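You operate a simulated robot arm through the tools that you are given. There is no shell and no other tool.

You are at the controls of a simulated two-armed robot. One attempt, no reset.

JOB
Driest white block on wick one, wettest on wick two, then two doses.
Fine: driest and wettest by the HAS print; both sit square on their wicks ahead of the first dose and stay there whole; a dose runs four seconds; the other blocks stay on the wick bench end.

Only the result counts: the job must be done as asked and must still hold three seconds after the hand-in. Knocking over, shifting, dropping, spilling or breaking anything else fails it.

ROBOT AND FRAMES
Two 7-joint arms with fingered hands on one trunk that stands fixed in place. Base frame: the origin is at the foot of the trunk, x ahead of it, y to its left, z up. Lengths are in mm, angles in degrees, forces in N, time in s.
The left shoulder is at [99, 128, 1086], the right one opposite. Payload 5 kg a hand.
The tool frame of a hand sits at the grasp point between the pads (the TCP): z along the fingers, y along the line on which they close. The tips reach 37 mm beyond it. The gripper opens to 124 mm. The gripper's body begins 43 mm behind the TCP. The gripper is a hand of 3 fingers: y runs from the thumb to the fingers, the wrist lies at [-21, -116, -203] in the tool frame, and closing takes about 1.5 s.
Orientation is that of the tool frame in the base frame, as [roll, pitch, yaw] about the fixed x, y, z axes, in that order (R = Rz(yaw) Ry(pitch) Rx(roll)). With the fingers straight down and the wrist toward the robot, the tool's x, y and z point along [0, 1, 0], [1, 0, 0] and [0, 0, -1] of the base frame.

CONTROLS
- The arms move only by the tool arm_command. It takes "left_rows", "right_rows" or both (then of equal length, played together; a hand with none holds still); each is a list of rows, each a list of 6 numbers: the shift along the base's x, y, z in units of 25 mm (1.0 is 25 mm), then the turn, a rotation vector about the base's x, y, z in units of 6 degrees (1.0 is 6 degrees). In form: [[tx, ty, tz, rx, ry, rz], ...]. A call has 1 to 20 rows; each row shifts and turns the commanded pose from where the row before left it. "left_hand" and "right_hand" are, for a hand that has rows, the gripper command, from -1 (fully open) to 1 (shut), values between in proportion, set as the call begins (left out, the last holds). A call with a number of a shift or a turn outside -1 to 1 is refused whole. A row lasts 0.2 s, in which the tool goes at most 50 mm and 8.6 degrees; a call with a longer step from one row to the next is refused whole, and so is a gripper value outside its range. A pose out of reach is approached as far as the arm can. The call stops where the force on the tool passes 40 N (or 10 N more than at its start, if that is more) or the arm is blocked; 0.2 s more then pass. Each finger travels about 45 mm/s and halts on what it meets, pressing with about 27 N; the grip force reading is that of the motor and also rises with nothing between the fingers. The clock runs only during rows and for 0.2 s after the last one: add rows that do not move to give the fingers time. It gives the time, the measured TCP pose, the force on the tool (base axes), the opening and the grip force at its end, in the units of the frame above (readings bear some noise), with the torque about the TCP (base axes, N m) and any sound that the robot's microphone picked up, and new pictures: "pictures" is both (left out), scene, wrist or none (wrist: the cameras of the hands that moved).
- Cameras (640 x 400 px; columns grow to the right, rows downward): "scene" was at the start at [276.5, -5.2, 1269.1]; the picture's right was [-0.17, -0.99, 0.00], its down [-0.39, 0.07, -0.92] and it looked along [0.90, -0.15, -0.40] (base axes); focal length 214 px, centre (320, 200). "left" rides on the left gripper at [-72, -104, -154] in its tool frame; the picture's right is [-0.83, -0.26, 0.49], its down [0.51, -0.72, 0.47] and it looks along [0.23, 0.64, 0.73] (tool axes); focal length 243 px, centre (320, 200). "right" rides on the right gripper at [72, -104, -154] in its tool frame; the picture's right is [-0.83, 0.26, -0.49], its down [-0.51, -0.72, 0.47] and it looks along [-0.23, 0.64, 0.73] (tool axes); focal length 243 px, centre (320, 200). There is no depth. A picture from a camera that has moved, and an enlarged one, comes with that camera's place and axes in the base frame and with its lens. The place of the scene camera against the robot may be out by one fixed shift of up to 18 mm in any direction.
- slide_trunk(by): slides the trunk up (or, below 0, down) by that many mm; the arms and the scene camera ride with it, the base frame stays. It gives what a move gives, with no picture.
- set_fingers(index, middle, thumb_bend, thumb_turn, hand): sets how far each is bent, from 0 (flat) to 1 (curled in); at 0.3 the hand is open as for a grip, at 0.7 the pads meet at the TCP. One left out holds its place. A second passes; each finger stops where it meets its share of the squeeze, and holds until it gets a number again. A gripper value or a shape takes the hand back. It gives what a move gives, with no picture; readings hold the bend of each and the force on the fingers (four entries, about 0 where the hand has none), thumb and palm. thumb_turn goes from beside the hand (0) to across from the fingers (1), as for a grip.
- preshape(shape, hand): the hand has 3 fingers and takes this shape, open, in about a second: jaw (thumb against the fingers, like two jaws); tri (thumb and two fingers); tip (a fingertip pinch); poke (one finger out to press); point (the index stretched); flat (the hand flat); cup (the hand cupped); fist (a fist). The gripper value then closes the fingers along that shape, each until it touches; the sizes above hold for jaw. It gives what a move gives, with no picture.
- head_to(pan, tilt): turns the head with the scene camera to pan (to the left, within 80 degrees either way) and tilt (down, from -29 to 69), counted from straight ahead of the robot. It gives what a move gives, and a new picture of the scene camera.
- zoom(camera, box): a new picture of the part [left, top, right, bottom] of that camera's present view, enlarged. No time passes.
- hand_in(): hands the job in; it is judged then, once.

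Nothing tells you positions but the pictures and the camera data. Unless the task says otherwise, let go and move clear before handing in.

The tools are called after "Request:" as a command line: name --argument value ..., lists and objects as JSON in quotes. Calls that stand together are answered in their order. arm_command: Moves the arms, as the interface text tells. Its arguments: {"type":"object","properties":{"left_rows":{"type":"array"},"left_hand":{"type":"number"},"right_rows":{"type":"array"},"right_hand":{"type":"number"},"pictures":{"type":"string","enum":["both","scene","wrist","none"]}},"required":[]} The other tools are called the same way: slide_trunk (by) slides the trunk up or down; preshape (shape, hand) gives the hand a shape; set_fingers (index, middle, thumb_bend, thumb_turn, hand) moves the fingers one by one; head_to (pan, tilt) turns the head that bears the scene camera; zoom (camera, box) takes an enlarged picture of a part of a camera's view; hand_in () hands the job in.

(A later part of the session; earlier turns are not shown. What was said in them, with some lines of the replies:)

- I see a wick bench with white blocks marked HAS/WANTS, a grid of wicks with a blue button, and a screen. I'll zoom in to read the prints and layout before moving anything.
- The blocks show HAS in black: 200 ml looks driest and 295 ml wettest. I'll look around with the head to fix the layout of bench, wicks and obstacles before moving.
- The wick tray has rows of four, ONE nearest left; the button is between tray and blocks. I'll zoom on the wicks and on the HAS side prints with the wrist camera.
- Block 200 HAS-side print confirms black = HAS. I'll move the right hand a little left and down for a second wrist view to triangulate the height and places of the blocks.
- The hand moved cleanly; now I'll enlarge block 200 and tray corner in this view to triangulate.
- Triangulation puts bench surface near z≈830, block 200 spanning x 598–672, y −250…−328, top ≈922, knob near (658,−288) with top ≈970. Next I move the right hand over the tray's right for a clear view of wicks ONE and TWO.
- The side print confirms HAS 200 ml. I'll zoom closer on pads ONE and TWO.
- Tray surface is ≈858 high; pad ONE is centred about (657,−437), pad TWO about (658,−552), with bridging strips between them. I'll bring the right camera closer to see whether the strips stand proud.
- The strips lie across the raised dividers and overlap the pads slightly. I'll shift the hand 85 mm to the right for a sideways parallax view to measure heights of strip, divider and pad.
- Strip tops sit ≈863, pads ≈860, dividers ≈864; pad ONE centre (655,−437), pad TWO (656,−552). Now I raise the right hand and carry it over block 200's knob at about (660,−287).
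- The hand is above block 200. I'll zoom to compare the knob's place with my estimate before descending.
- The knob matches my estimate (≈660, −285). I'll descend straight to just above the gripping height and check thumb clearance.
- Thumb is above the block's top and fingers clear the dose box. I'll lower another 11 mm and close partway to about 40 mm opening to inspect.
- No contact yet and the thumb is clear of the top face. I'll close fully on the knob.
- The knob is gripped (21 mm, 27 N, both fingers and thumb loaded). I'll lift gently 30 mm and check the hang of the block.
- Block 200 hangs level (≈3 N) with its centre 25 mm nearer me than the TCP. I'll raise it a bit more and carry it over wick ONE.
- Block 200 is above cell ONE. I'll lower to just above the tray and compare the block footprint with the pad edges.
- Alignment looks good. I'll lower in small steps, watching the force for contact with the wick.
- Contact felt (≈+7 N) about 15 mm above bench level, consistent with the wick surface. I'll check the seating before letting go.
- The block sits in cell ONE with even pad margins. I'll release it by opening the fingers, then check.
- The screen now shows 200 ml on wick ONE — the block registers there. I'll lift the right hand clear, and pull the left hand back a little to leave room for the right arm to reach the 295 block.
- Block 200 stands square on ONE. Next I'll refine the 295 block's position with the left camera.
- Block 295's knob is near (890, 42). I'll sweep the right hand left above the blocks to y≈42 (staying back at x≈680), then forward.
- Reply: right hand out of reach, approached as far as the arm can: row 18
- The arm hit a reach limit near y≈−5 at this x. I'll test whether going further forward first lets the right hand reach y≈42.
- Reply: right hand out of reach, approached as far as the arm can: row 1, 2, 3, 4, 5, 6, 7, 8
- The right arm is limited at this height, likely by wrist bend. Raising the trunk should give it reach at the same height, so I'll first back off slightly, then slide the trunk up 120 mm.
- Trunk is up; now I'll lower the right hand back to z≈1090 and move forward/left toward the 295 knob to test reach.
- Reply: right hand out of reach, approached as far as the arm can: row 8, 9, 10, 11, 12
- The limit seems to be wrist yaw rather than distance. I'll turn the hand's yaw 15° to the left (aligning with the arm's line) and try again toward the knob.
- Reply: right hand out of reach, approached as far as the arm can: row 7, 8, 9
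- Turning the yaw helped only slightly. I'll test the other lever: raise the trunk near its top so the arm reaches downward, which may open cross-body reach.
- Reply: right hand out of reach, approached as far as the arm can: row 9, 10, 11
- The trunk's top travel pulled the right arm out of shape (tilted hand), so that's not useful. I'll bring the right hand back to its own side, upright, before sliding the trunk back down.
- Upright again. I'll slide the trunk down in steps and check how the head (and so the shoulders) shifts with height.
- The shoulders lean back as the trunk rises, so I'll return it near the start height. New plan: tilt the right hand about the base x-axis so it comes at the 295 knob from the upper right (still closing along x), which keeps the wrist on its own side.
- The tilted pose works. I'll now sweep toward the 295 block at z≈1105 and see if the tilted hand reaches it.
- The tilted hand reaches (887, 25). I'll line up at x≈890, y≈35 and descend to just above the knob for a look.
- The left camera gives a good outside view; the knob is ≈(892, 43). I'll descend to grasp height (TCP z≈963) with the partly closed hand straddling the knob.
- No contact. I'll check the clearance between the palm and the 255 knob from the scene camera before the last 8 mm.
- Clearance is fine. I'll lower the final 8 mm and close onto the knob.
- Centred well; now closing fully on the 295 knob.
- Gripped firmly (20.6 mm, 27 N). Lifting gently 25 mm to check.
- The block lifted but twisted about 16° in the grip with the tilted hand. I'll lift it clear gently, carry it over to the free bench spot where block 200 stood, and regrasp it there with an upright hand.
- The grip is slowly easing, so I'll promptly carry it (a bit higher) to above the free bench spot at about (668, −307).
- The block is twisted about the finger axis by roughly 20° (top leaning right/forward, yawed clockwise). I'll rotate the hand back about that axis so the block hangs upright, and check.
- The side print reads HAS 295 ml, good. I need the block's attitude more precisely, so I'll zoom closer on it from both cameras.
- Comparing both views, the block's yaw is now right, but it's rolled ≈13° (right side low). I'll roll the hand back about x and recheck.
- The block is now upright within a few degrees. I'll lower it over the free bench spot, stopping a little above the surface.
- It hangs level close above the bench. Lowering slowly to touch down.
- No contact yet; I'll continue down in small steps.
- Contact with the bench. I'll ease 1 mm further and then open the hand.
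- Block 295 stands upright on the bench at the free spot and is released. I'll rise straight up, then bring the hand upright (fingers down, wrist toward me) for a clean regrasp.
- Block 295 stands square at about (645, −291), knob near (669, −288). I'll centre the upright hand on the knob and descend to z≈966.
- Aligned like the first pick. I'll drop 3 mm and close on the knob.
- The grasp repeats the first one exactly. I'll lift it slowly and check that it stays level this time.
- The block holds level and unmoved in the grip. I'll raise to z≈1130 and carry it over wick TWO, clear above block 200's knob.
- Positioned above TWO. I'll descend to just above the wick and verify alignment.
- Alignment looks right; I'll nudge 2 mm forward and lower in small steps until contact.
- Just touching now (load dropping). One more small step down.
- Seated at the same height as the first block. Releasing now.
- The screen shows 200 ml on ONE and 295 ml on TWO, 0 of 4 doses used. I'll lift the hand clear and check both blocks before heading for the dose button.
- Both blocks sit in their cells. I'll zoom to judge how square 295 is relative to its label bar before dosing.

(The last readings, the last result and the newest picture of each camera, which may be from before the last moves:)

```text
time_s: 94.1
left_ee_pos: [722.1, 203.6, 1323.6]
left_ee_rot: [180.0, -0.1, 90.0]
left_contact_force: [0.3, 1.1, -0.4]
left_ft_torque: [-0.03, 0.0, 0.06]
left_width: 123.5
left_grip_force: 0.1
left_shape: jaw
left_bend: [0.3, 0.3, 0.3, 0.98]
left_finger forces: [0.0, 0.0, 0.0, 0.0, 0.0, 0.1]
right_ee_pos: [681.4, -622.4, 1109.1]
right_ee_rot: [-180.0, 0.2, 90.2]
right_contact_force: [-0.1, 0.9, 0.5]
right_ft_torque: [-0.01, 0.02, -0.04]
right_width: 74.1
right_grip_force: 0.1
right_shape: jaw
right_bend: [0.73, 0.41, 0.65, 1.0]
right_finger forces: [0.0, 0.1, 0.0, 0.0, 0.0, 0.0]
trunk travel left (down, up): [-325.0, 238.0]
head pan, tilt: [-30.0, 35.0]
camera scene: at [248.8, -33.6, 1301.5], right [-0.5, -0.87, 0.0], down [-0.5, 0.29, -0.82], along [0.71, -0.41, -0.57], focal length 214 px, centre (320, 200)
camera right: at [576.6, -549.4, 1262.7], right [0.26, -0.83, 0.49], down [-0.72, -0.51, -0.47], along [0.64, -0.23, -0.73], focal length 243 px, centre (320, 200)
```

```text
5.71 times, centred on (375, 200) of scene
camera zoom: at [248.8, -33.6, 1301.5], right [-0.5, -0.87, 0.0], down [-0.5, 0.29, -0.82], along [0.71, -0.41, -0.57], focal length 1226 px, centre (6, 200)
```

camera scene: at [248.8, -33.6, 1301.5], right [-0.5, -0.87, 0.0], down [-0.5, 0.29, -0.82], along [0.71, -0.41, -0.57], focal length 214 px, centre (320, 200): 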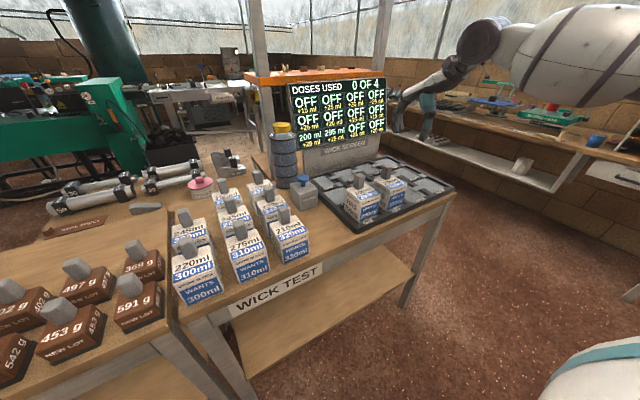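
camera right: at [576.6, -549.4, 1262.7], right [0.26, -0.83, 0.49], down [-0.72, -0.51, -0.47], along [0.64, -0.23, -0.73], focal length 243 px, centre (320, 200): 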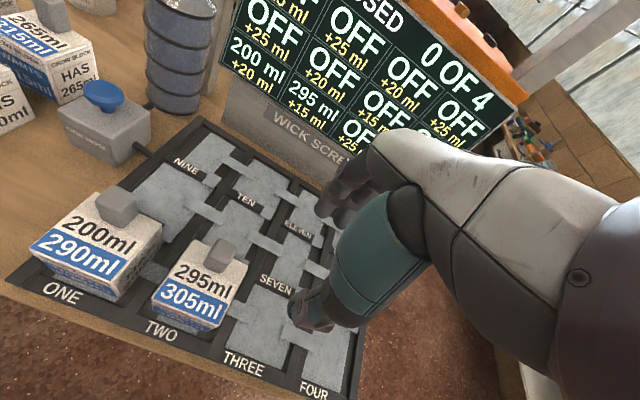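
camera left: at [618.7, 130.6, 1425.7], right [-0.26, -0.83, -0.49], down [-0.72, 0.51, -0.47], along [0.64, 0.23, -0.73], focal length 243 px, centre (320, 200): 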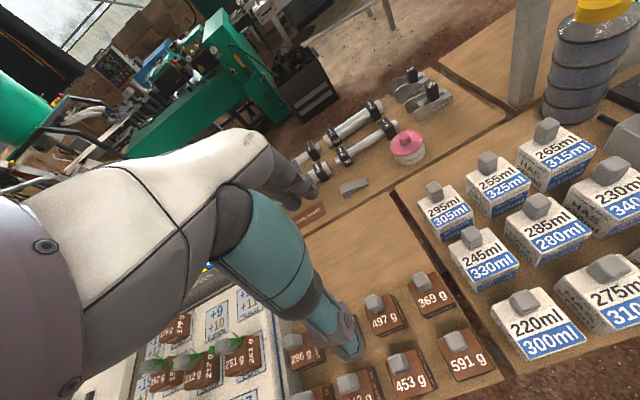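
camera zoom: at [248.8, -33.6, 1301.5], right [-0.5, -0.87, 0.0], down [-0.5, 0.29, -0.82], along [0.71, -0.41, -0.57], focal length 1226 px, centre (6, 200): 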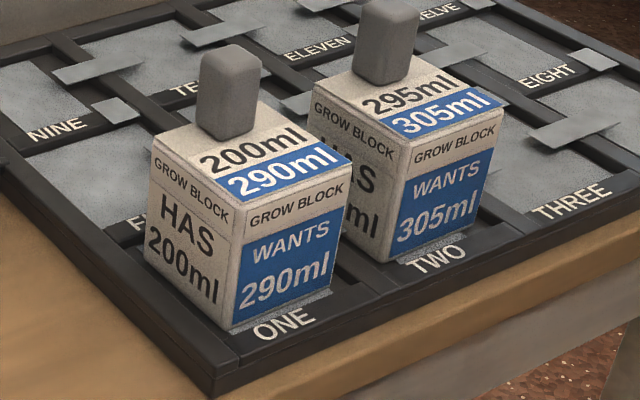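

Both look square and level on their wicks. Now for the button: I'll close the fingers, lean the hand back 20° (to keep the knuckles clear of the bottle) and move above the blue button near (810, −307).

Request:
arm_command --right_rows '[[0, 0.5, 0, 0, -0.25, 0], [0.2, 0.9, 0, 0, -0.25, 0], [0.3, 1, 0, 0, -0.25, 0], [0.35, 1, 0, 0, -0.25, 0], [0.35, 1, 0, 0, -0.25, 0], [0.35, 1, 0, 0, -0.25, 0], [0.4, 1, 0, 0, -0.25, 0], [0.4, 1, 0, 0, -0.25, 0], [0.4, 1, 0, 0, -0.25, 0], [0.4, 1, 0, 0, -0.25, 0], [0.4, 1, 0, 0, -0.25, 0], [0.4, 1, 0, 0, -0.25, 0], [0.3, 0.8, 0, 0, -0.25, 0], [0.2, 0.4, 0, 0, -0.08, 0], [0, 0, 0, 0, 0, 0]]' --right_hand 1 --pictures "both"

Request:
zoom --camera "right" --box '[220, 140, 460, 340]'

Request:
zoom --camera "scene" --box '[250, 80, 390, 220]'

```text
time_s: 97.3
left_ee_pos: [720.6, 203.3, 1322.8]
left_ee_rot: [179.9, -0.1, 90.0]
left_contact_force: [-0.9, -0.5, -0.2]
left_ft_torque: [0.02, 0.01, -0.01]
left_width: 123.8
left_grip_force: 0.0
left_shape: jaw
left_bend: [0.3, 0.3, 0.3, 0.98]
left_finger forces: [0.0, 0.0, 0.0, 0.0, 0.1, 0.0]
right_ee_pos: [792.3, -309.0, 1110.9]
right_ee_rot: [160.0, 0.2, 90.1]
right_contact_force: [0.0, 0.3, 0.1]
right_ft_torque: [0.04, -0.03, -0.02]
right_width: 0.0
right_grip_force: 27.4
right_shape: jaw
right_bend: [0.7, 0.7, 0.56, 1.0]
right_finger forces: [0.1, 0.1, 0.1, 0.1, 0.0, 0.0]
trunk travel left (down, up): [-325.0, 238.0]
head pan, tilt: [-30.0, 35.0]
camera scene: at [248.6, -34.0, 1301.6], right [-0.5, -0.87, 0.0], down [-0.5, 0.29, -0.82], along [0.71, -0.41, -0.57], focal length 214 px, centre (320, 200)
camera right: at [641.2, -236.4, 1219.6], right [0.08, -0.83, 0.55], down [-0.52, -0.51, -0.69], along [0.85, -0.23, -0.47], focal length 243 px, centre (320, 200)
```

scene: 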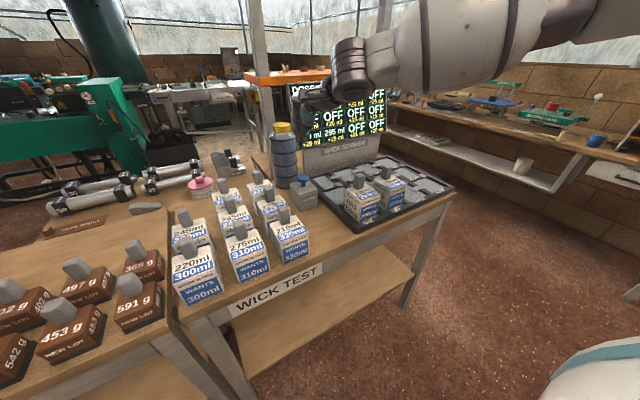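
right: 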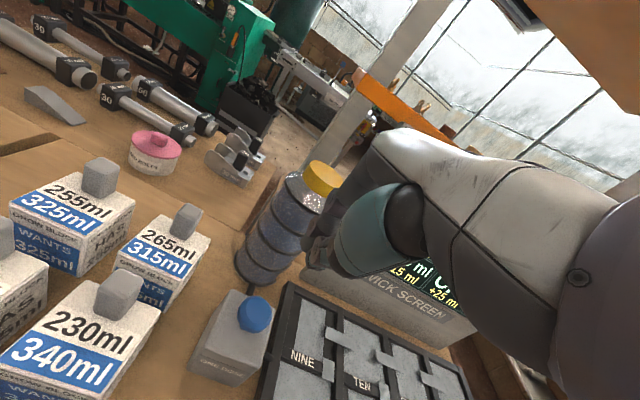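

```text
2.00 times, centred on (340, 240) of right
camera zoom: at [641.2, -236.4, 1219.6], right [0.08, -0.83, 0.55], down [-0.52, -0.51, -0.69], along [0.85, -0.23, -0.47], focal length 485 px, centre (280, 120)
```

zoom: 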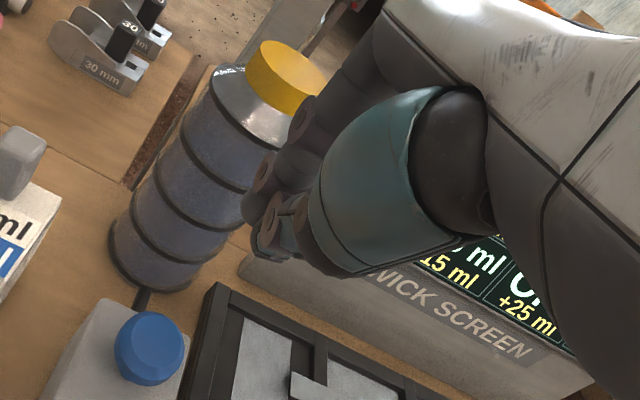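

```text
2.86 times, centred on (320, 150) of scene
camera zoom: at [248.6, -34.0, 1301.6], right [-0.5, -0.87, 0.0], down [-0.5, 0.29, -0.82], along [0.71, -0.41, -0.57], focal length 613 px, centre (320, 343)
```

zoom: 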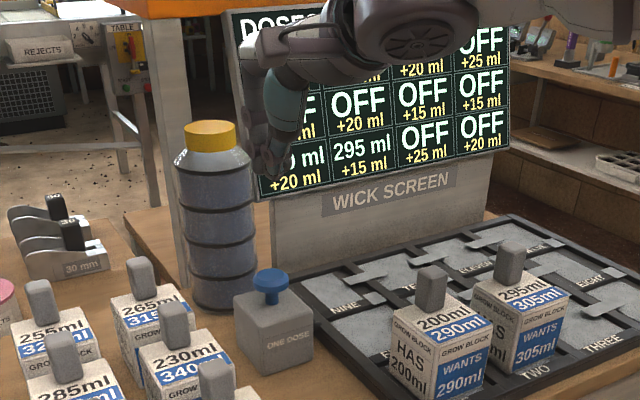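

The button centre is at (810, −307), and the fingertips are above it. I'll lower to about 12 mm above it and check.

Request:
arm_command --right_rows '[[0.04, 0.03, -0.6, 0, 0, 0], [0.04, 0.03, -0.9, 0, 0, 0], [0.04, 0.02, -0.9, 0, 0, 0], [0, 0, -0.9, 0, 0, 0], [0, 0, -0.7, 0, 0, 0], [0, 0, -0.4, 0, 0, 0], [0, 0, 0, 0, 0, 0]]' --pictures "none"

Request:
zoom --camera "right" --box '[220, 160, 420, 340]'

Request:
zoom --camera "scene" --box '[260, 110, 350, 220]'

```text
time_s: 98.9
left_ee_pos: [720.6, 202.8, 1323.1]
left_ee_rot: [180.0, 0.0, 90.0]
left_contact_force: [0.7, 0.1, 0.4]
left_ft_torque: [0.0, -0.02, -0.03]
left_width: 123.8
left_grip_force: 0.1
left_shape: jaw
left_bend: [0.3, 0.3, 0.3, 0.98]
left_finger forces: [0.1, 0.0, 0.0, 0.0, 0.0, 0.0]
right_ee_pos: [796.7, -306.9, 1001.8]
right_ee_rot: [160.0, 0.2, 90.2]
right_contact_force: [0.4, 0.2, 0.1]
right_ft_torque: [0.03, 0.03, -0.03]
right_width: 0.0
right_grip_force: 26.8
right_shape: jaw
right_bend: [0.7, 0.7, 0.56, 1.0]
right_finger forces: [0.1, 0.1, 0.1, 0.0, 0.0, 0.1]
trunk travel left (down, up): [-325.0, 238.0]
head pan, tilt: [-30.0, 35.0]
```

```text
2.22 times, centred on (320, 250) of right
camera zoom: at [644.6, -234.5, 1110.2], right [0.08, -0.83, 0.55], down [-0.52, -0.51, -0.69], along [0.85, -0.23, -0.47], focal length 539 px, centre (320, 89)
```

zoom: 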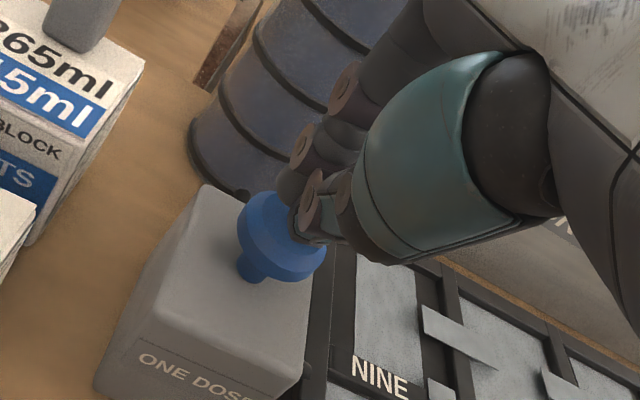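

```text
3.64 times, centred on (305, 165) of scene
camera zoom: at [248.7, -33.8, 1301.6], right [-0.5, -0.87, 0.0], down [-0.5, 0.29, -0.82], along [0.71, -0.41, -0.57], focal length 780 px, centre (374, 327)
```

zoom: 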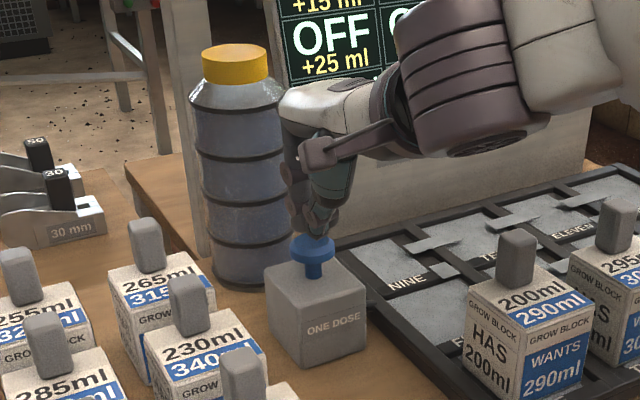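

Fingertips are directly above the button and clear of the bottle. I'll press down slowly and watch force, sound and screen.

Request:
arm_command --right_rows '[[0, 0, -0.15, 0, 0, 0], [0, 0, -0.15, 0, 0, 0], [0, 0, -0.12, 0, 0, 0], [0, 0, 0, 0, 0, 0]]' --pictures "scene"

Request:
zoom --camera "scene" --box '[260, 70, 400, 210]'

```text
time_s: 99.9
left_ee_pos: [720.8, 203.8, 1324.1]
left_ee_rot: [180.0, -0.1, 90.0]
left_contact_force: [-0.1, -0.2, -0.4]
left_ft_torque: [0.0, -0.02, 0.0]
left_width: 123.8
left_grip_force: 0.2
left_shape: jaw
left_bend: [0.3, 0.3, 0.3, 0.98]
left_finger forces: [0.1, 0.0, 0.1, 0.0, 0.1, 0.1]
right_ee_pos: [796.4, -306.6, 990.9]
right_ee_rot: [160.1, 0.0, 90.3]
right_contact_force: [0.8, -1.1, 2.3]
right_ft_torque: [-0.01, -0.01, -0.01]
right_width: 0.1
right_grip_force: 26.7
right_shape: jaw
right_bend: [0.7, 0.7, 0.56, 1.0]
right_finger forces: [0.0, 0.1, 0.0, 0.0, 0.0, 0.0]
trunk travel left (down, up): [-325.0, 238.0]
head pan, tilt: [-30.0, 35.0]
camera scene: at [248.5, -33.8, 1301.6], right [-0.5, -0.87, 0.0], down [-0.5, 0.29, -0.82], along [0.71, -0.41, -0.57], focal length 214 px, centre (320, 200)
```

scene: 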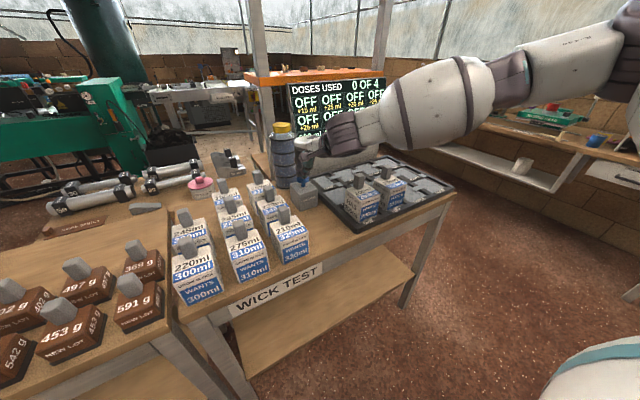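

```text
2.86 times, centred on (330, 140) of scene
camera zoom: at [248.5, -33.8, 1301.6], right [-0.5, -0.87, 0.0], down [-0.5, 0.29, -0.82], along [0.71, -0.41, -0.57], focal length 613 px, centre (291, 371)
```

zoom: 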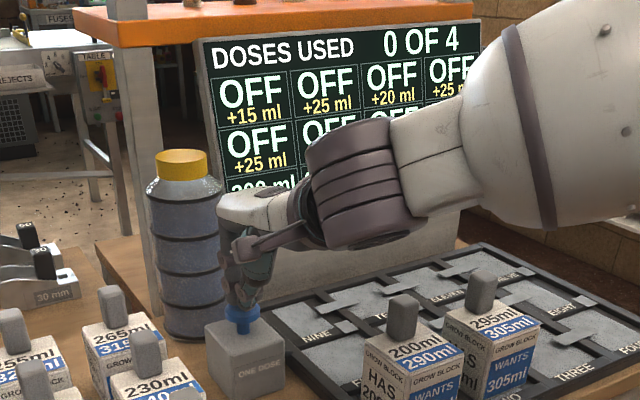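

Just touching (≈2 N), count still 0 of 4 and the counter is readable. Pressing a little further.

Request:
arm_command --right_rows '[[0, 0, -0.1, 0, 0, 0], [0, 0, -0.1, 0, 0, 0]]' --pictures "none"

Request:
zoom --camera "scene" --box '[280, 70, 400, 200]'

```text
time_s: 100.5
left_ee_pos: [719.6, 201.8, 1322.9]
left_ee_rot: [-180.0, 0.1, 90.0]
left_contact_force: [0.3, -0.4, 0.1]
left_ft_torque: [-0.01, 0.01, -0.01]
left_width: 123.6
left_grip_force: 0.0
left_shape: jaw
left_bend: [0.3, 0.3, 0.3, 0.98]
left_finger forces: [0.0, 0.0, 0.0, 0.1, 0.1, 0.0]
right_ee_pos: [795.6, -305.7, 986.8]
right_ee_rot: [160.0, 0.2, 90.2]
right_contact_force: [0.2, -1.7, 4.4]
right_ft_torque: [-0.04, 0.02, -0.01]
right_width: 0.0
right_grip_force: 27.3
right_shape: jaw
right_bend: [0.7, 0.7, 0.57, 1.0]
right_finger forces: [0.1, 0.1, 0.0, 0.0, 0.0, 0.1]
trunk travel left (down, up): [-325.0, 238.0]
head pan, tilt: [-30.0, 35.0]
```

```text
3.08 times, centred on (340, 135) of scene
camera zoom: at [248.2, -33.9, 1301.7], right [-0.5, -0.87, 0.0], down [-0.5, 0.29, -0.82], along [0.71, -0.41, -0.57], focal length 660 px, centre (258, 400)
```

zoom: 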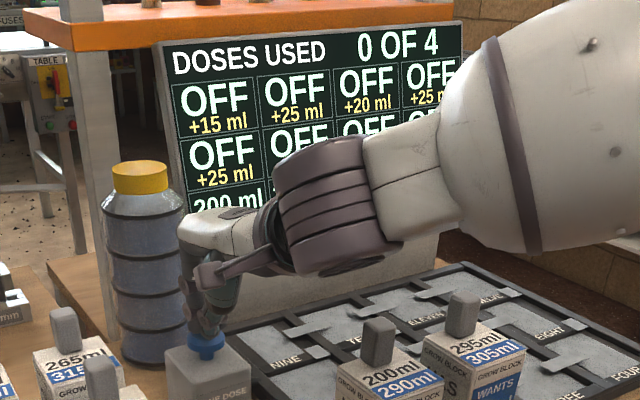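

The button is moving with a spring (≈4 N). I'll press a few millimetres more.

Request:
arm_command --right_rows '[[0, 0, -0.1, 0, 0, 0], [0, 0, -0.08, 0, 0, 0]]' --pictures "none"

Request:
zoom --camera "scene" --box '[280, 70, 400, 200]'

```text
time_s: 101.1
left_ee_pos: [721.8, 202.9, 1323.6]
left_ee_rot: [180.0, 0.1, 90.0]
left_contact_force: [-0.4, -0.1, -0.1]
left_ft_torque: [0.0, -0.03, -0.01]
left_width: 123.6
left_grip_force: 0.0
left_shape: jaw
left_bend: [0.3, 0.3, 0.3, 0.98]
left_finger forces: [0.1, 0.0, 0.1, 0.1, 0.1, 0.0]
right_ee_pos: [794.6, -304.9, 981.6]
right_ee_rot: [160.0, 0.2, 90.1]
right_contact_force: [1.1, -1.5, 4.7]
right_ft_torque: [-0.03, -0.05, -0.02]
right_width: 0.0
right_grip_force: 27.2
right_shape: jaw
right_bend: [0.7, 0.7, 0.57, 1.0]
right_finger forces: [0.1, 0.0, 0.0, 0.1, 0.0, 0.0]
trunk travel left (down, up): [-325.0, 238.0]
head pan, tilt: [-30.0, 35.0]
heard: click
```

```text
3.08 times, centred on (340, 135) of scene
camera zoom: at [248.3, -33.8, 1301.6], right [-0.5, -0.87, 0.0], down [-0.5, 0.29, -0.82], along [0.71, -0.41, -0.57], focal length 660 px, centre (258, 400)
```

zoom: 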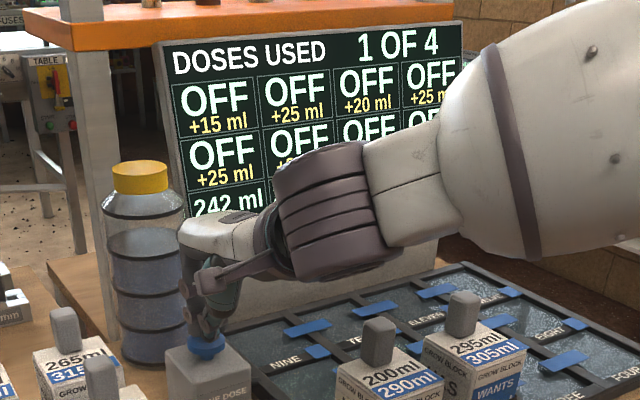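

Click heard and the counter reads 1 of 4; the wicks turned wet. I'll lift off the button and let the four-second dose run out.

Request:
arm_command --right_rows '[[0, 0, 0.2, 0, 0, 0], [0, 0, 0.3, 0, 0, 0], [0, 0, 0.4, 0, 0, 0], [0, 0, 0, 0, 0, 0], [0, 0, 0, 0, 0, 0], [0, 0, 0, 0, 0, 0]]' --pictures "scene"

Request:
zoom --camera "scene" --box '[260, 70, 420, 230]'

```text
time_s: 102.5
left_ee_pos: [721.3, 203.6, 1323.8]
left_ee_rot: [-180.0, 0.0, 90.0]
left_contact_force: [-0.4, 0.9, -0.4]
left_ft_torque: [-0.01, 0.01, 0.01]
left_width: 123.8
left_grip_force: 0.1
left_shape: jaw
left_bend: [0.3, 0.3, 0.3, 0.98]
left_finger forces: [0.1, 0.0, 0.0, 0.0, 0.1, 0.0]
right_ee_pos: [793.9, -304.9, 1003.8]
right_ee_rot: [160.0, 0.1, 90.1]
right_contact_force: [-0.9, -0.3, 0.2]
right_ft_torque: [0.02, 0.03, 0.01]
right_width: 0.0
right_grip_force: 28.0
right_shape: jaw
right_bend: [0.7, 0.7, 0.57, 1.0]
right_finger forces: [0.0, 0.1, 0.0, 0.0, 0.0, 0.1]
trunk travel left (down, up): [-325.0, 238.0]
head pan, tilt: [-30.0, 35.0]
camera scene: at [248.7, -33.8, 1301.5], right [-0.5, -0.87, 0.0], down [-0.5, 0.29, -0.82], along [0.71, -0.41, -0.57], focal length 214 px, centre (320, 200)
```

scene: 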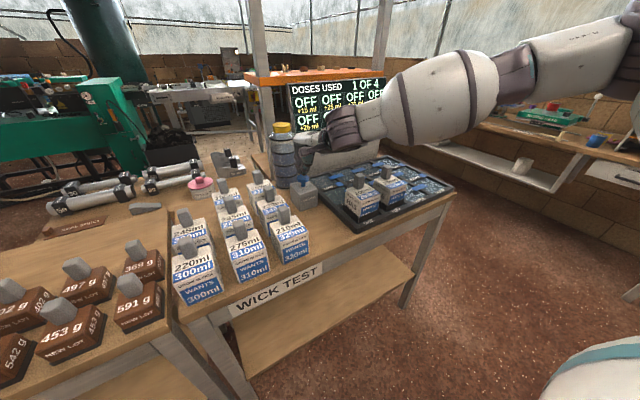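

```text
2.50 times, centred on (340, 150) of scene
camera zoom: at [248.7, -33.8, 1301.5], right [-0.5, -0.87, 0.0], down [-0.5, 0.29, -0.82], along [0.71, -0.41, -0.57], focal length 536 px, centre (270, 325)
```

zoom: 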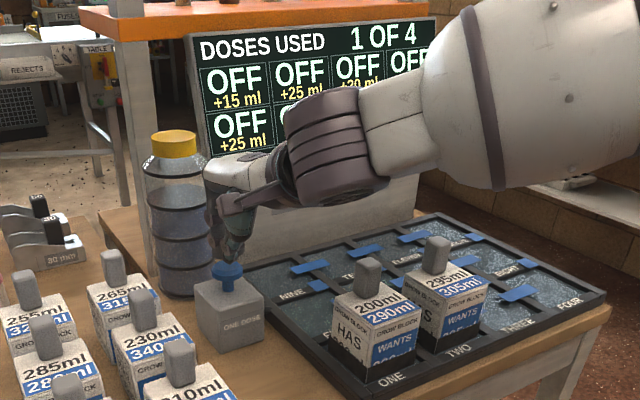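

The hand is off the button; count is steady at 1 of 4. I'll wait about 4.5 more seconds for the dose to finish.

Request:
arm_command --right_rows '[[0, 0, 0.2, 0, 0, 0], [0, 0, 0, 0, 0, 0], [0, 0, 0, 0, 0, 0], [0, 0, 0, 0, 0, 0], [0, 0, 0, 0, 0, 0], [0, 0, 0, 0, 0, 0], [0, 0, 0, 0, 0, 0], [0, 0, 0, 0, 0, 0], [0, 0, 0, 0, 0, 0], [0, 0, 0, 0, 0, 0], [0, 0, 0, 0, 0, 0], [0, 0, 0, 0, 0, 0], [0, 0, 0, 0, 0, 0], [0, 0, 0, 0, 0, 0], [0, 0, 0, 0, 0, 0], [0, 0, 0, 0, 0, 0], [0, 0, 0, 0, 0, 0], [0, 0, 0, 0, 0, 0], [0, 0, 0, 0, 0, 0], [0, 0, 0, 0, 0, 0]]' --pictures "both"

Request:
zoom --camera "scene" --box '[260, 70, 420, 230]'

Request:
zoom --camera "right" --box '[200, 160, 420, 340]'

```text
time_s: 106.7
left_ee_pos: [722.0, 203.0, 1323.1]
left_ee_rot: [-179.9, -0.1, 90.0]
left_contact_force: [0.4, 0.5, 1.0]
left_ft_torque: [0.0, -0.02, -0.03]
left_width: 123.6
left_grip_force: 0.0
left_shape: jaw
left_bend: [0.3, 0.3, 0.3, 0.98]
left_finger forces: [0.0, 0.0, 0.1, 0.1, 0.0, 0.1]
right_ee_pos: [794.8, -305.4, 1007.9]
right_ee_rot: [160.1, 0.1, 90.3]
right_contact_force: [0.0, -0.6, 0.6]
right_ft_torque: [-0.04, 0.04, -0.01]
right_width: 0.0
right_grip_force: 27.3
right_shape: jaw
right_bend: [0.7, 0.7, 0.57, 1.0]
right_finger forces: [0.1, 0.1, 0.0, 0.1, 0.1, 0.1]
trunk travel left (down, up): [-325.0, 238.0]
head pan, tilt: [-30.0, 35.0]
camera scene: at [248.8, -33.9, 1301.5], right [-0.5, -0.87, 0.0], down [-0.5, 0.29, -0.82], along [0.71, -0.41, -0.57], focal length 214 px, centre (320, 200)
camera right: at [644.0, -232.7, 1116.7], right [0.08, -0.83, 0.55], down [-0.52, -0.51, -0.69], along [0.85, -0.23, -0.47], focal length 243 px, centre (320, 200)
```

scene: 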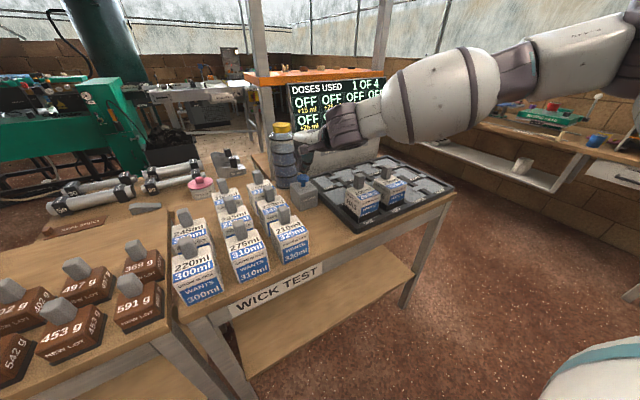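
right: 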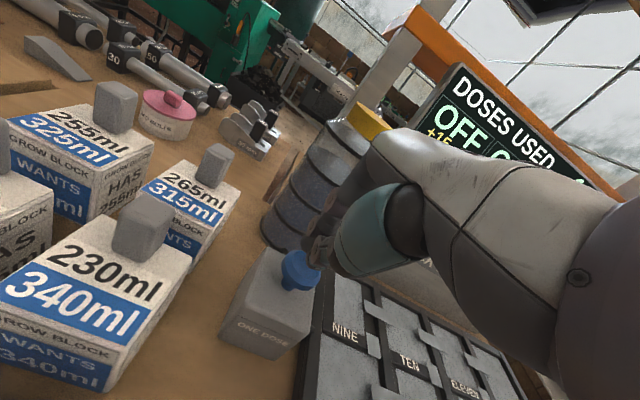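

```text
2.50 times, centred on (340, 150) of scene
camera zoom: at [248.8, -33.9, 1301.5], right [-0.5, -0.87, 0.0], down [-0.5, 0.29, -0.82], along [0.71, -0.41, -0.57], focal length 536 px, centre (270, 325)
```

zoom: 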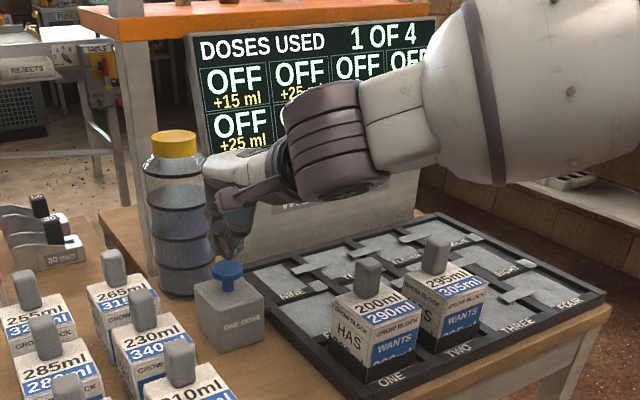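

```text
2.22 times, centred on (310, 250) of right
camera zoom: at [644.0, -232.7, 1116.7], right [0.08, -0.83, 0.55], down [-0.52, -0.51, -0.69], along [0.85, -0.23, -0.47], focal length 539 px, centre (342, 89)
```

zoom: 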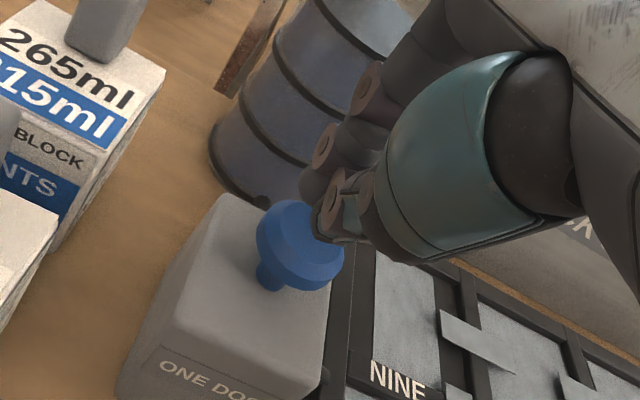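

Wicks have dried again — dose one is done (about 5.7 s since the click). Now the second press.

Request:
arm_command --right_rows '[[0, 0, -0.25, 0, 0, 0], [0, 0, -0.25, 0, 0, 0], [0, 0, -0.2, 0, 0, 0], [0, 0, -0.12, 0, 0, 0], [0, 0, -0.1, 0, 0, 0], [0, 0, -0.1, 0, 0, 0]]' --pictures "none"

Request:
zoom --camera "scene" --box '[280, 70, 400, 200]'

```text
time_s: 108.1
left_ee_pos: [721.2, 203.5, 1322.5]
left_ee_rot: [179.9, -0.1, 90.0]
left_contact_force: [-0.1, 0.9, -0.5]
left_ft_torque: [0.0, -0.02, -0.01]
left_width: 123.6
left_grip_force: 0.2
left_shape: jaw
left_bend: [0.3, 0.3, 0.3, 0.98]
left_finger forces: [0.1, 0.1, 0.0, 0.0, 0.0, 0.0]
right_ee_pos: [793.9, -306.1, 983.4]
right_ee_rot: [160.1, 0.1, 90.2]
right_contact_force: [-0.1, 1.7, 5.2]
right_ft_torque: [0.07, -0.01, 0.04]
right_width: 0.0
right_grip_force: 26.5
right_shape: jaw
right_bend: [0.7, 0.7, 0.57, 1.0]
right_finger forces: [0.0, 0.1, 0.1, 0.0, 0.1, 0.1]
trunk travel left (down, up): [-325.0, 238.0]
head pan, tilt: [-30.0, 35.0]
heard: click
```

```text
3.08 times, centred on (340, 135) of scene
camera zoom: at [248.2, -33.5, 1301.7], right [-0.5, -0.87, 0.0], down [-0.5, 0.29, -0.82], along [0.71, -0.41, -0.57], focal length 660 px, centre (258, 400)
```

zoom: 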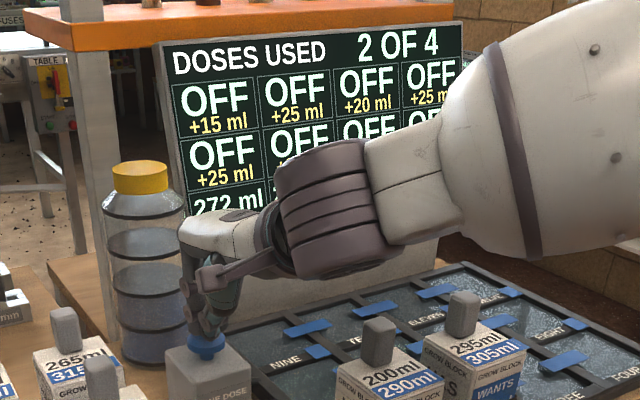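

Second click: 2 of 4. I'll lift straight off the button, rise clear, and wait for the dose to run its four seconds.

Request:
arm_command --right_rows '[[0, 0, 0.2, 0, 0, 0], [0, 0, 0.4, 0, 0, 0], [0, 0, 0.7, 0, 0, 0], [0, 0, 0.9, 0, 0, 0], [0, 0, 0.9, 0, 0, 0], [0, 0, 0.9, 0, 0, 0], [-0.3, 0, 0.9, 0, 0, 0], [-0.7, 0, 0.8, 0, 0, 0], [-0.9, 0, 0.6, 0, 0, 0], [-0.9, 0, 0.5, 0, 0, 0], [-0.9, 0, 0.3, 0, 0, 0], [-0.9, 0, 0, 0, 0, 0], [-0.9, 0, 0, 0, 0, 0], [-0.5, 0, 0, 0, 0, 0], [0, 0, 0, 0, 0, 0], [0, 0, 0, 0, 0, 0], [0, 0, 0, 0, 0, 0], [0, 0, 0, 0, 0, 0], [0, 0, 0, 0, 0, 0], [0, 0, 0, 0, 0, 0]]' --pictures "scene"

Request:
zoom --camera "scene" --box '[260, 70, 420, 230]'

```text
time_s: 112.3
left_ee_pos: [721.0, 202.2, 1324.1]
left_ee_rot: [-180.0, -0.1, 90.0]
left_contact_force: [0.3, -0.6, 0.1]
left_ft_torque: [0.0, -0.03, 0.02]
left_width: 123.7
left_grip_force: 0.1
left_shape: jaw
left_bend: [0.3, 0.3, 0.3, 0.98]
left_finger forces: [0.0, 0.0, 0.0, 0.1, 0.0, 0.0]
right_ee_pos: [645.3, -306.1, 1159.5]
right_ee_rot: [160.0, 0.0, 90.2]
right_contact_force: [0.6, 0.7, -0.1]
right_ft_torque: [0.01, 0.0, 0.02]
right_width: 0.0
right_grip_force: 27.6
right_shape: jaw
right_bend: [0.7, 0.7, 0.57, 1.0]
right_finger forces: [0.0, 0.1, 0.1, 0.0, 0.1, 0.0]
trunk travel left (down, up): [-325.0, 238.0]
head pan, tilt: [-30.0, 35.0]
camera scene: at [248.8, -33.8, 1301.5], right [-0.5, -0.87, 0.0], down [-0.5, 0.29, -0.82], along [0.71, -0.41, -0.57], focal length 214 px, centre (320, 200)
```

scene: 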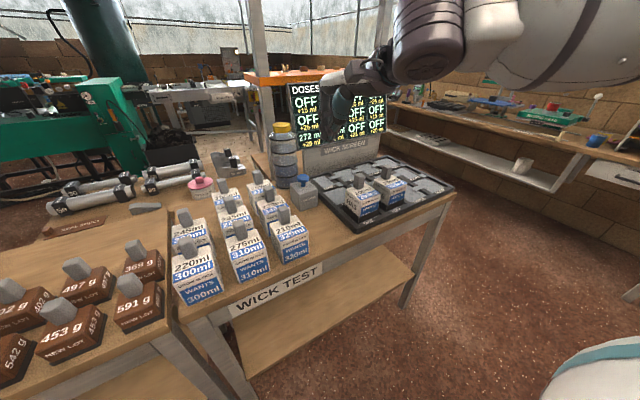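

```text
2.50 times, centred on (340, 150) of scene
camera zoom: at [248.8, -33.8, 1301.5], right [-0.5, -0.87, 0.0], down [-0.5, 0.29, -0.82], along [0.71, -0.41, -0.57], focal length 536 px, centre (270, 325)
```

zoom: 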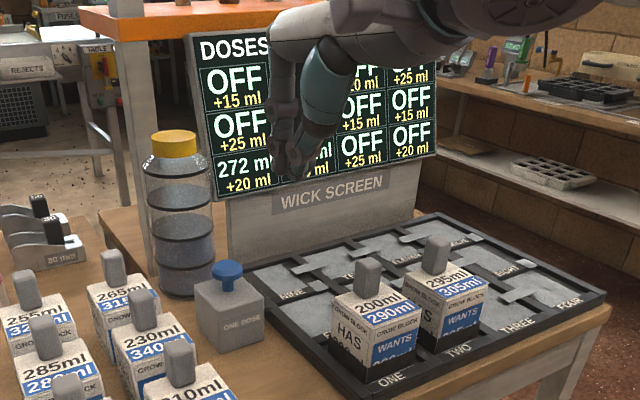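

The wicks look dry again. I'll move the right hand back to its starting area and check the final state.

Request:
arm_command --right_rows '[[-0.4, -0.5, 0.5, 0, 0.4, 0], [-0.4, -0.5, 0.5, 0, 0.4, 0], [-0.4, -0.5, 0.5, 0, 0.4, 0], [-0.4, -0.5, 0.5, 0, 0.4, 0], [-0.4, -0.5, 0.5, 0, 0.4, 0], [-0.4, -0.5, 0.5, 0, 0.4, 0], [-0.3, -0.5, 0.5, 0, 0.4, 0], [0, -0.5, 0.5, 0, 0.4, 0], [0, -0.5, 0, 0, 0.1, 0], [0, 0, 0, 0, 0, 0], [0, 0, 0, 0, 0, 0], [0, 0, 0, 0, 0, 0], [0, 0, 0, 0, 0, 0]]' --right_hand -1 --pictures "both"

Request:
zoom --camera "scene" --box '[260, 70, 460, 240]'

Request:
zoom --camera "scene" --box '[150, 160, 330, 310]'

Request:
zoom --camera "scene" --box '[335, 165, 415, 235]'

```text
time_s: 115.1
left_ee_pos: [721.6, 203.6, 1322.3]
left_ee_rot: [-180.0, -0.1, 90.0]
left_contact_force: [-0.9, 0.6, -0.3]
left_ft_torque: [0.01, -0.01, -0.02]
left_width: 123.4
left_grip_force: 0.1
left_shape: jaw
left_bend: [0.3, 0.3, 0.3, 0.98]
left_finger forces: [0.0, 0.0, 0.0, 0.0, 0.1, 0.0]
right_ee_pos: [578.6, -416.4, 1260.8]
right_ee_rot: [179.8, 0.0, 90.3]
right_contact_force: [0.4, -0.8, 0.0]
right_ft_torque: [0.02, -0.01, 0.0]
right_width: 123.7
right_grip_force: 0.2
right_shape: jaw
right_bend: [0.3, 0.3, 0.3, 0.98]
right_finger forces: [0.0, 0.1, 0.0, 0.0, 0.0, 0.0]
trunk travel left (down, up): [-325.0, 238.0]
head pan, tilt: [-30.0, 35.0]
camera scene: at [248.7, -33.6, 1301.5], right [-0.5, -0.87, 0.0], down [-0.5, 0.29, -0.82], along [0.71, -0.41, -0.57], focal length 214 px, centre (320, 200)
camera right: at [472.6, -344.7, 1413.2], right [0.26, -0.83, 0.49], down [-0.72, -0.51, -0.47], along [0.64, -0.23, -0.73], focal length 243 px, centre (320, 200)
```

scene: 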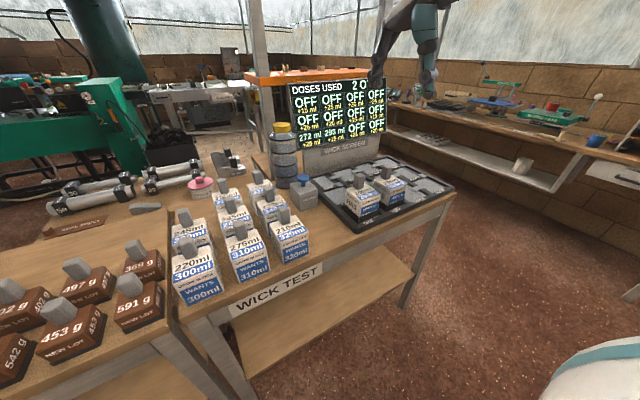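
right: 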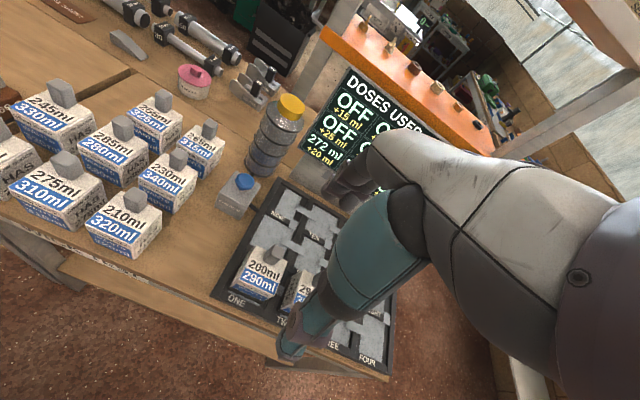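

```text
2.35 times, centred on (360, 155) of scene
camera zoom: at [248.7, -33.6, 1301.5], right [-0.5, -0.87, 0.0], down [-0.5, 0.29, -0.82], along [0.71, -0.41, -0.57], focal length 505 px, centre (226, 306)
```

zoom: 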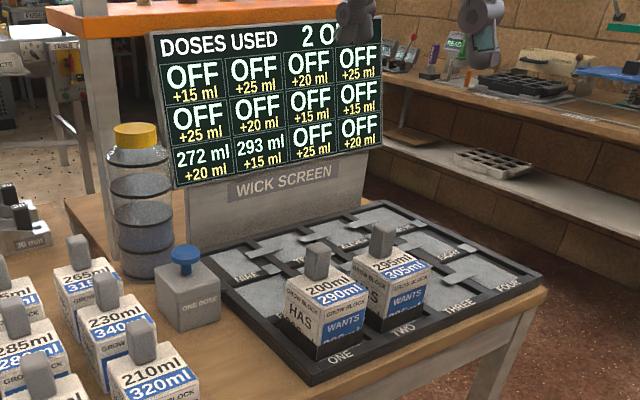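

```text
2.67 times, centred on (240, 235) of scene
camera zoom: at [248.7, -33.6, 1301.5], right [-0.5, -0.87, 0.0], down [-0.5, 0.29, -0.82], along [0.71, -0.41, -0.57], focal length 572 px, centre (533, 107)
```

zoom: 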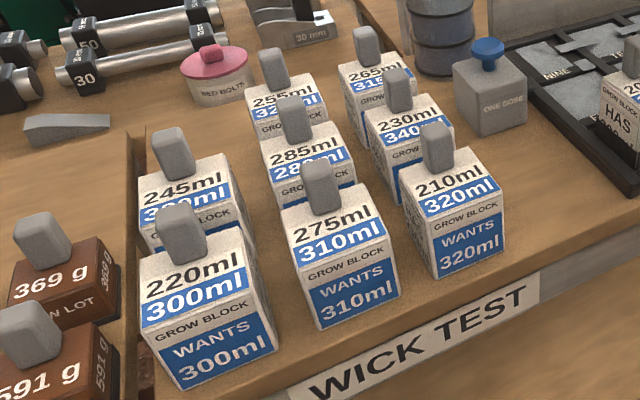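

```text
5.71 times, centred on (375, 200) of scene
camera zoom: at [248.7, -33.6, 1301.5], right [-0.5, -0.87, 0.0], down [-0.5, 0.29, -0.82], along [0.71, -0.41, -0.57], focal length 1226 px, centre (6, 200)
```

zoom: 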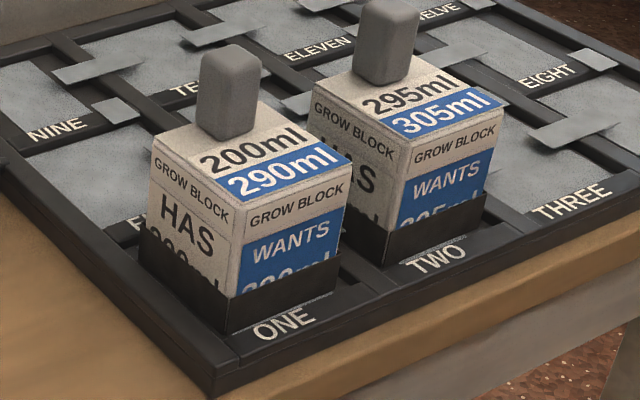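

Both blocks sit square on ONE and TWO with their bases wetted. The counter reads 2 of 4 and the dosing has finished. The other blocks stand undisturbed, and both hands are open and clear, so I'm handing the job in.

Request:
hand_in

```text
The job is handed in.
```

The job is handed in. The 200 ml block (driest by its HAS print) is on wick one, the 295 ml block (wettest) is on wick two, and two doses were given.

- **Placement:** both blocks looked square and level before the first dose, and the screen registered each on its wick. They did not move afterwards.
- **Doses:** I heard two clicks and the counter showed 2 used. I left about 7 seconds between presses so the first four-second dose could finish. The second had also run out before hand-in.
- **Final readings:** the screen showed 272 ml on wick one and 293 ml on wick two.
- **The 295 ml block:** I could only reach it with a tilted hand, and it twisted about 20° in the grip. I set it down in the free spot on the wick bench, picked it up again upright, and then placed it on wick two.
- **The rest:** the other eight white blocks are still standing in place on the wick bench, and nothing else was knocked or shifted. Both hands are clear.
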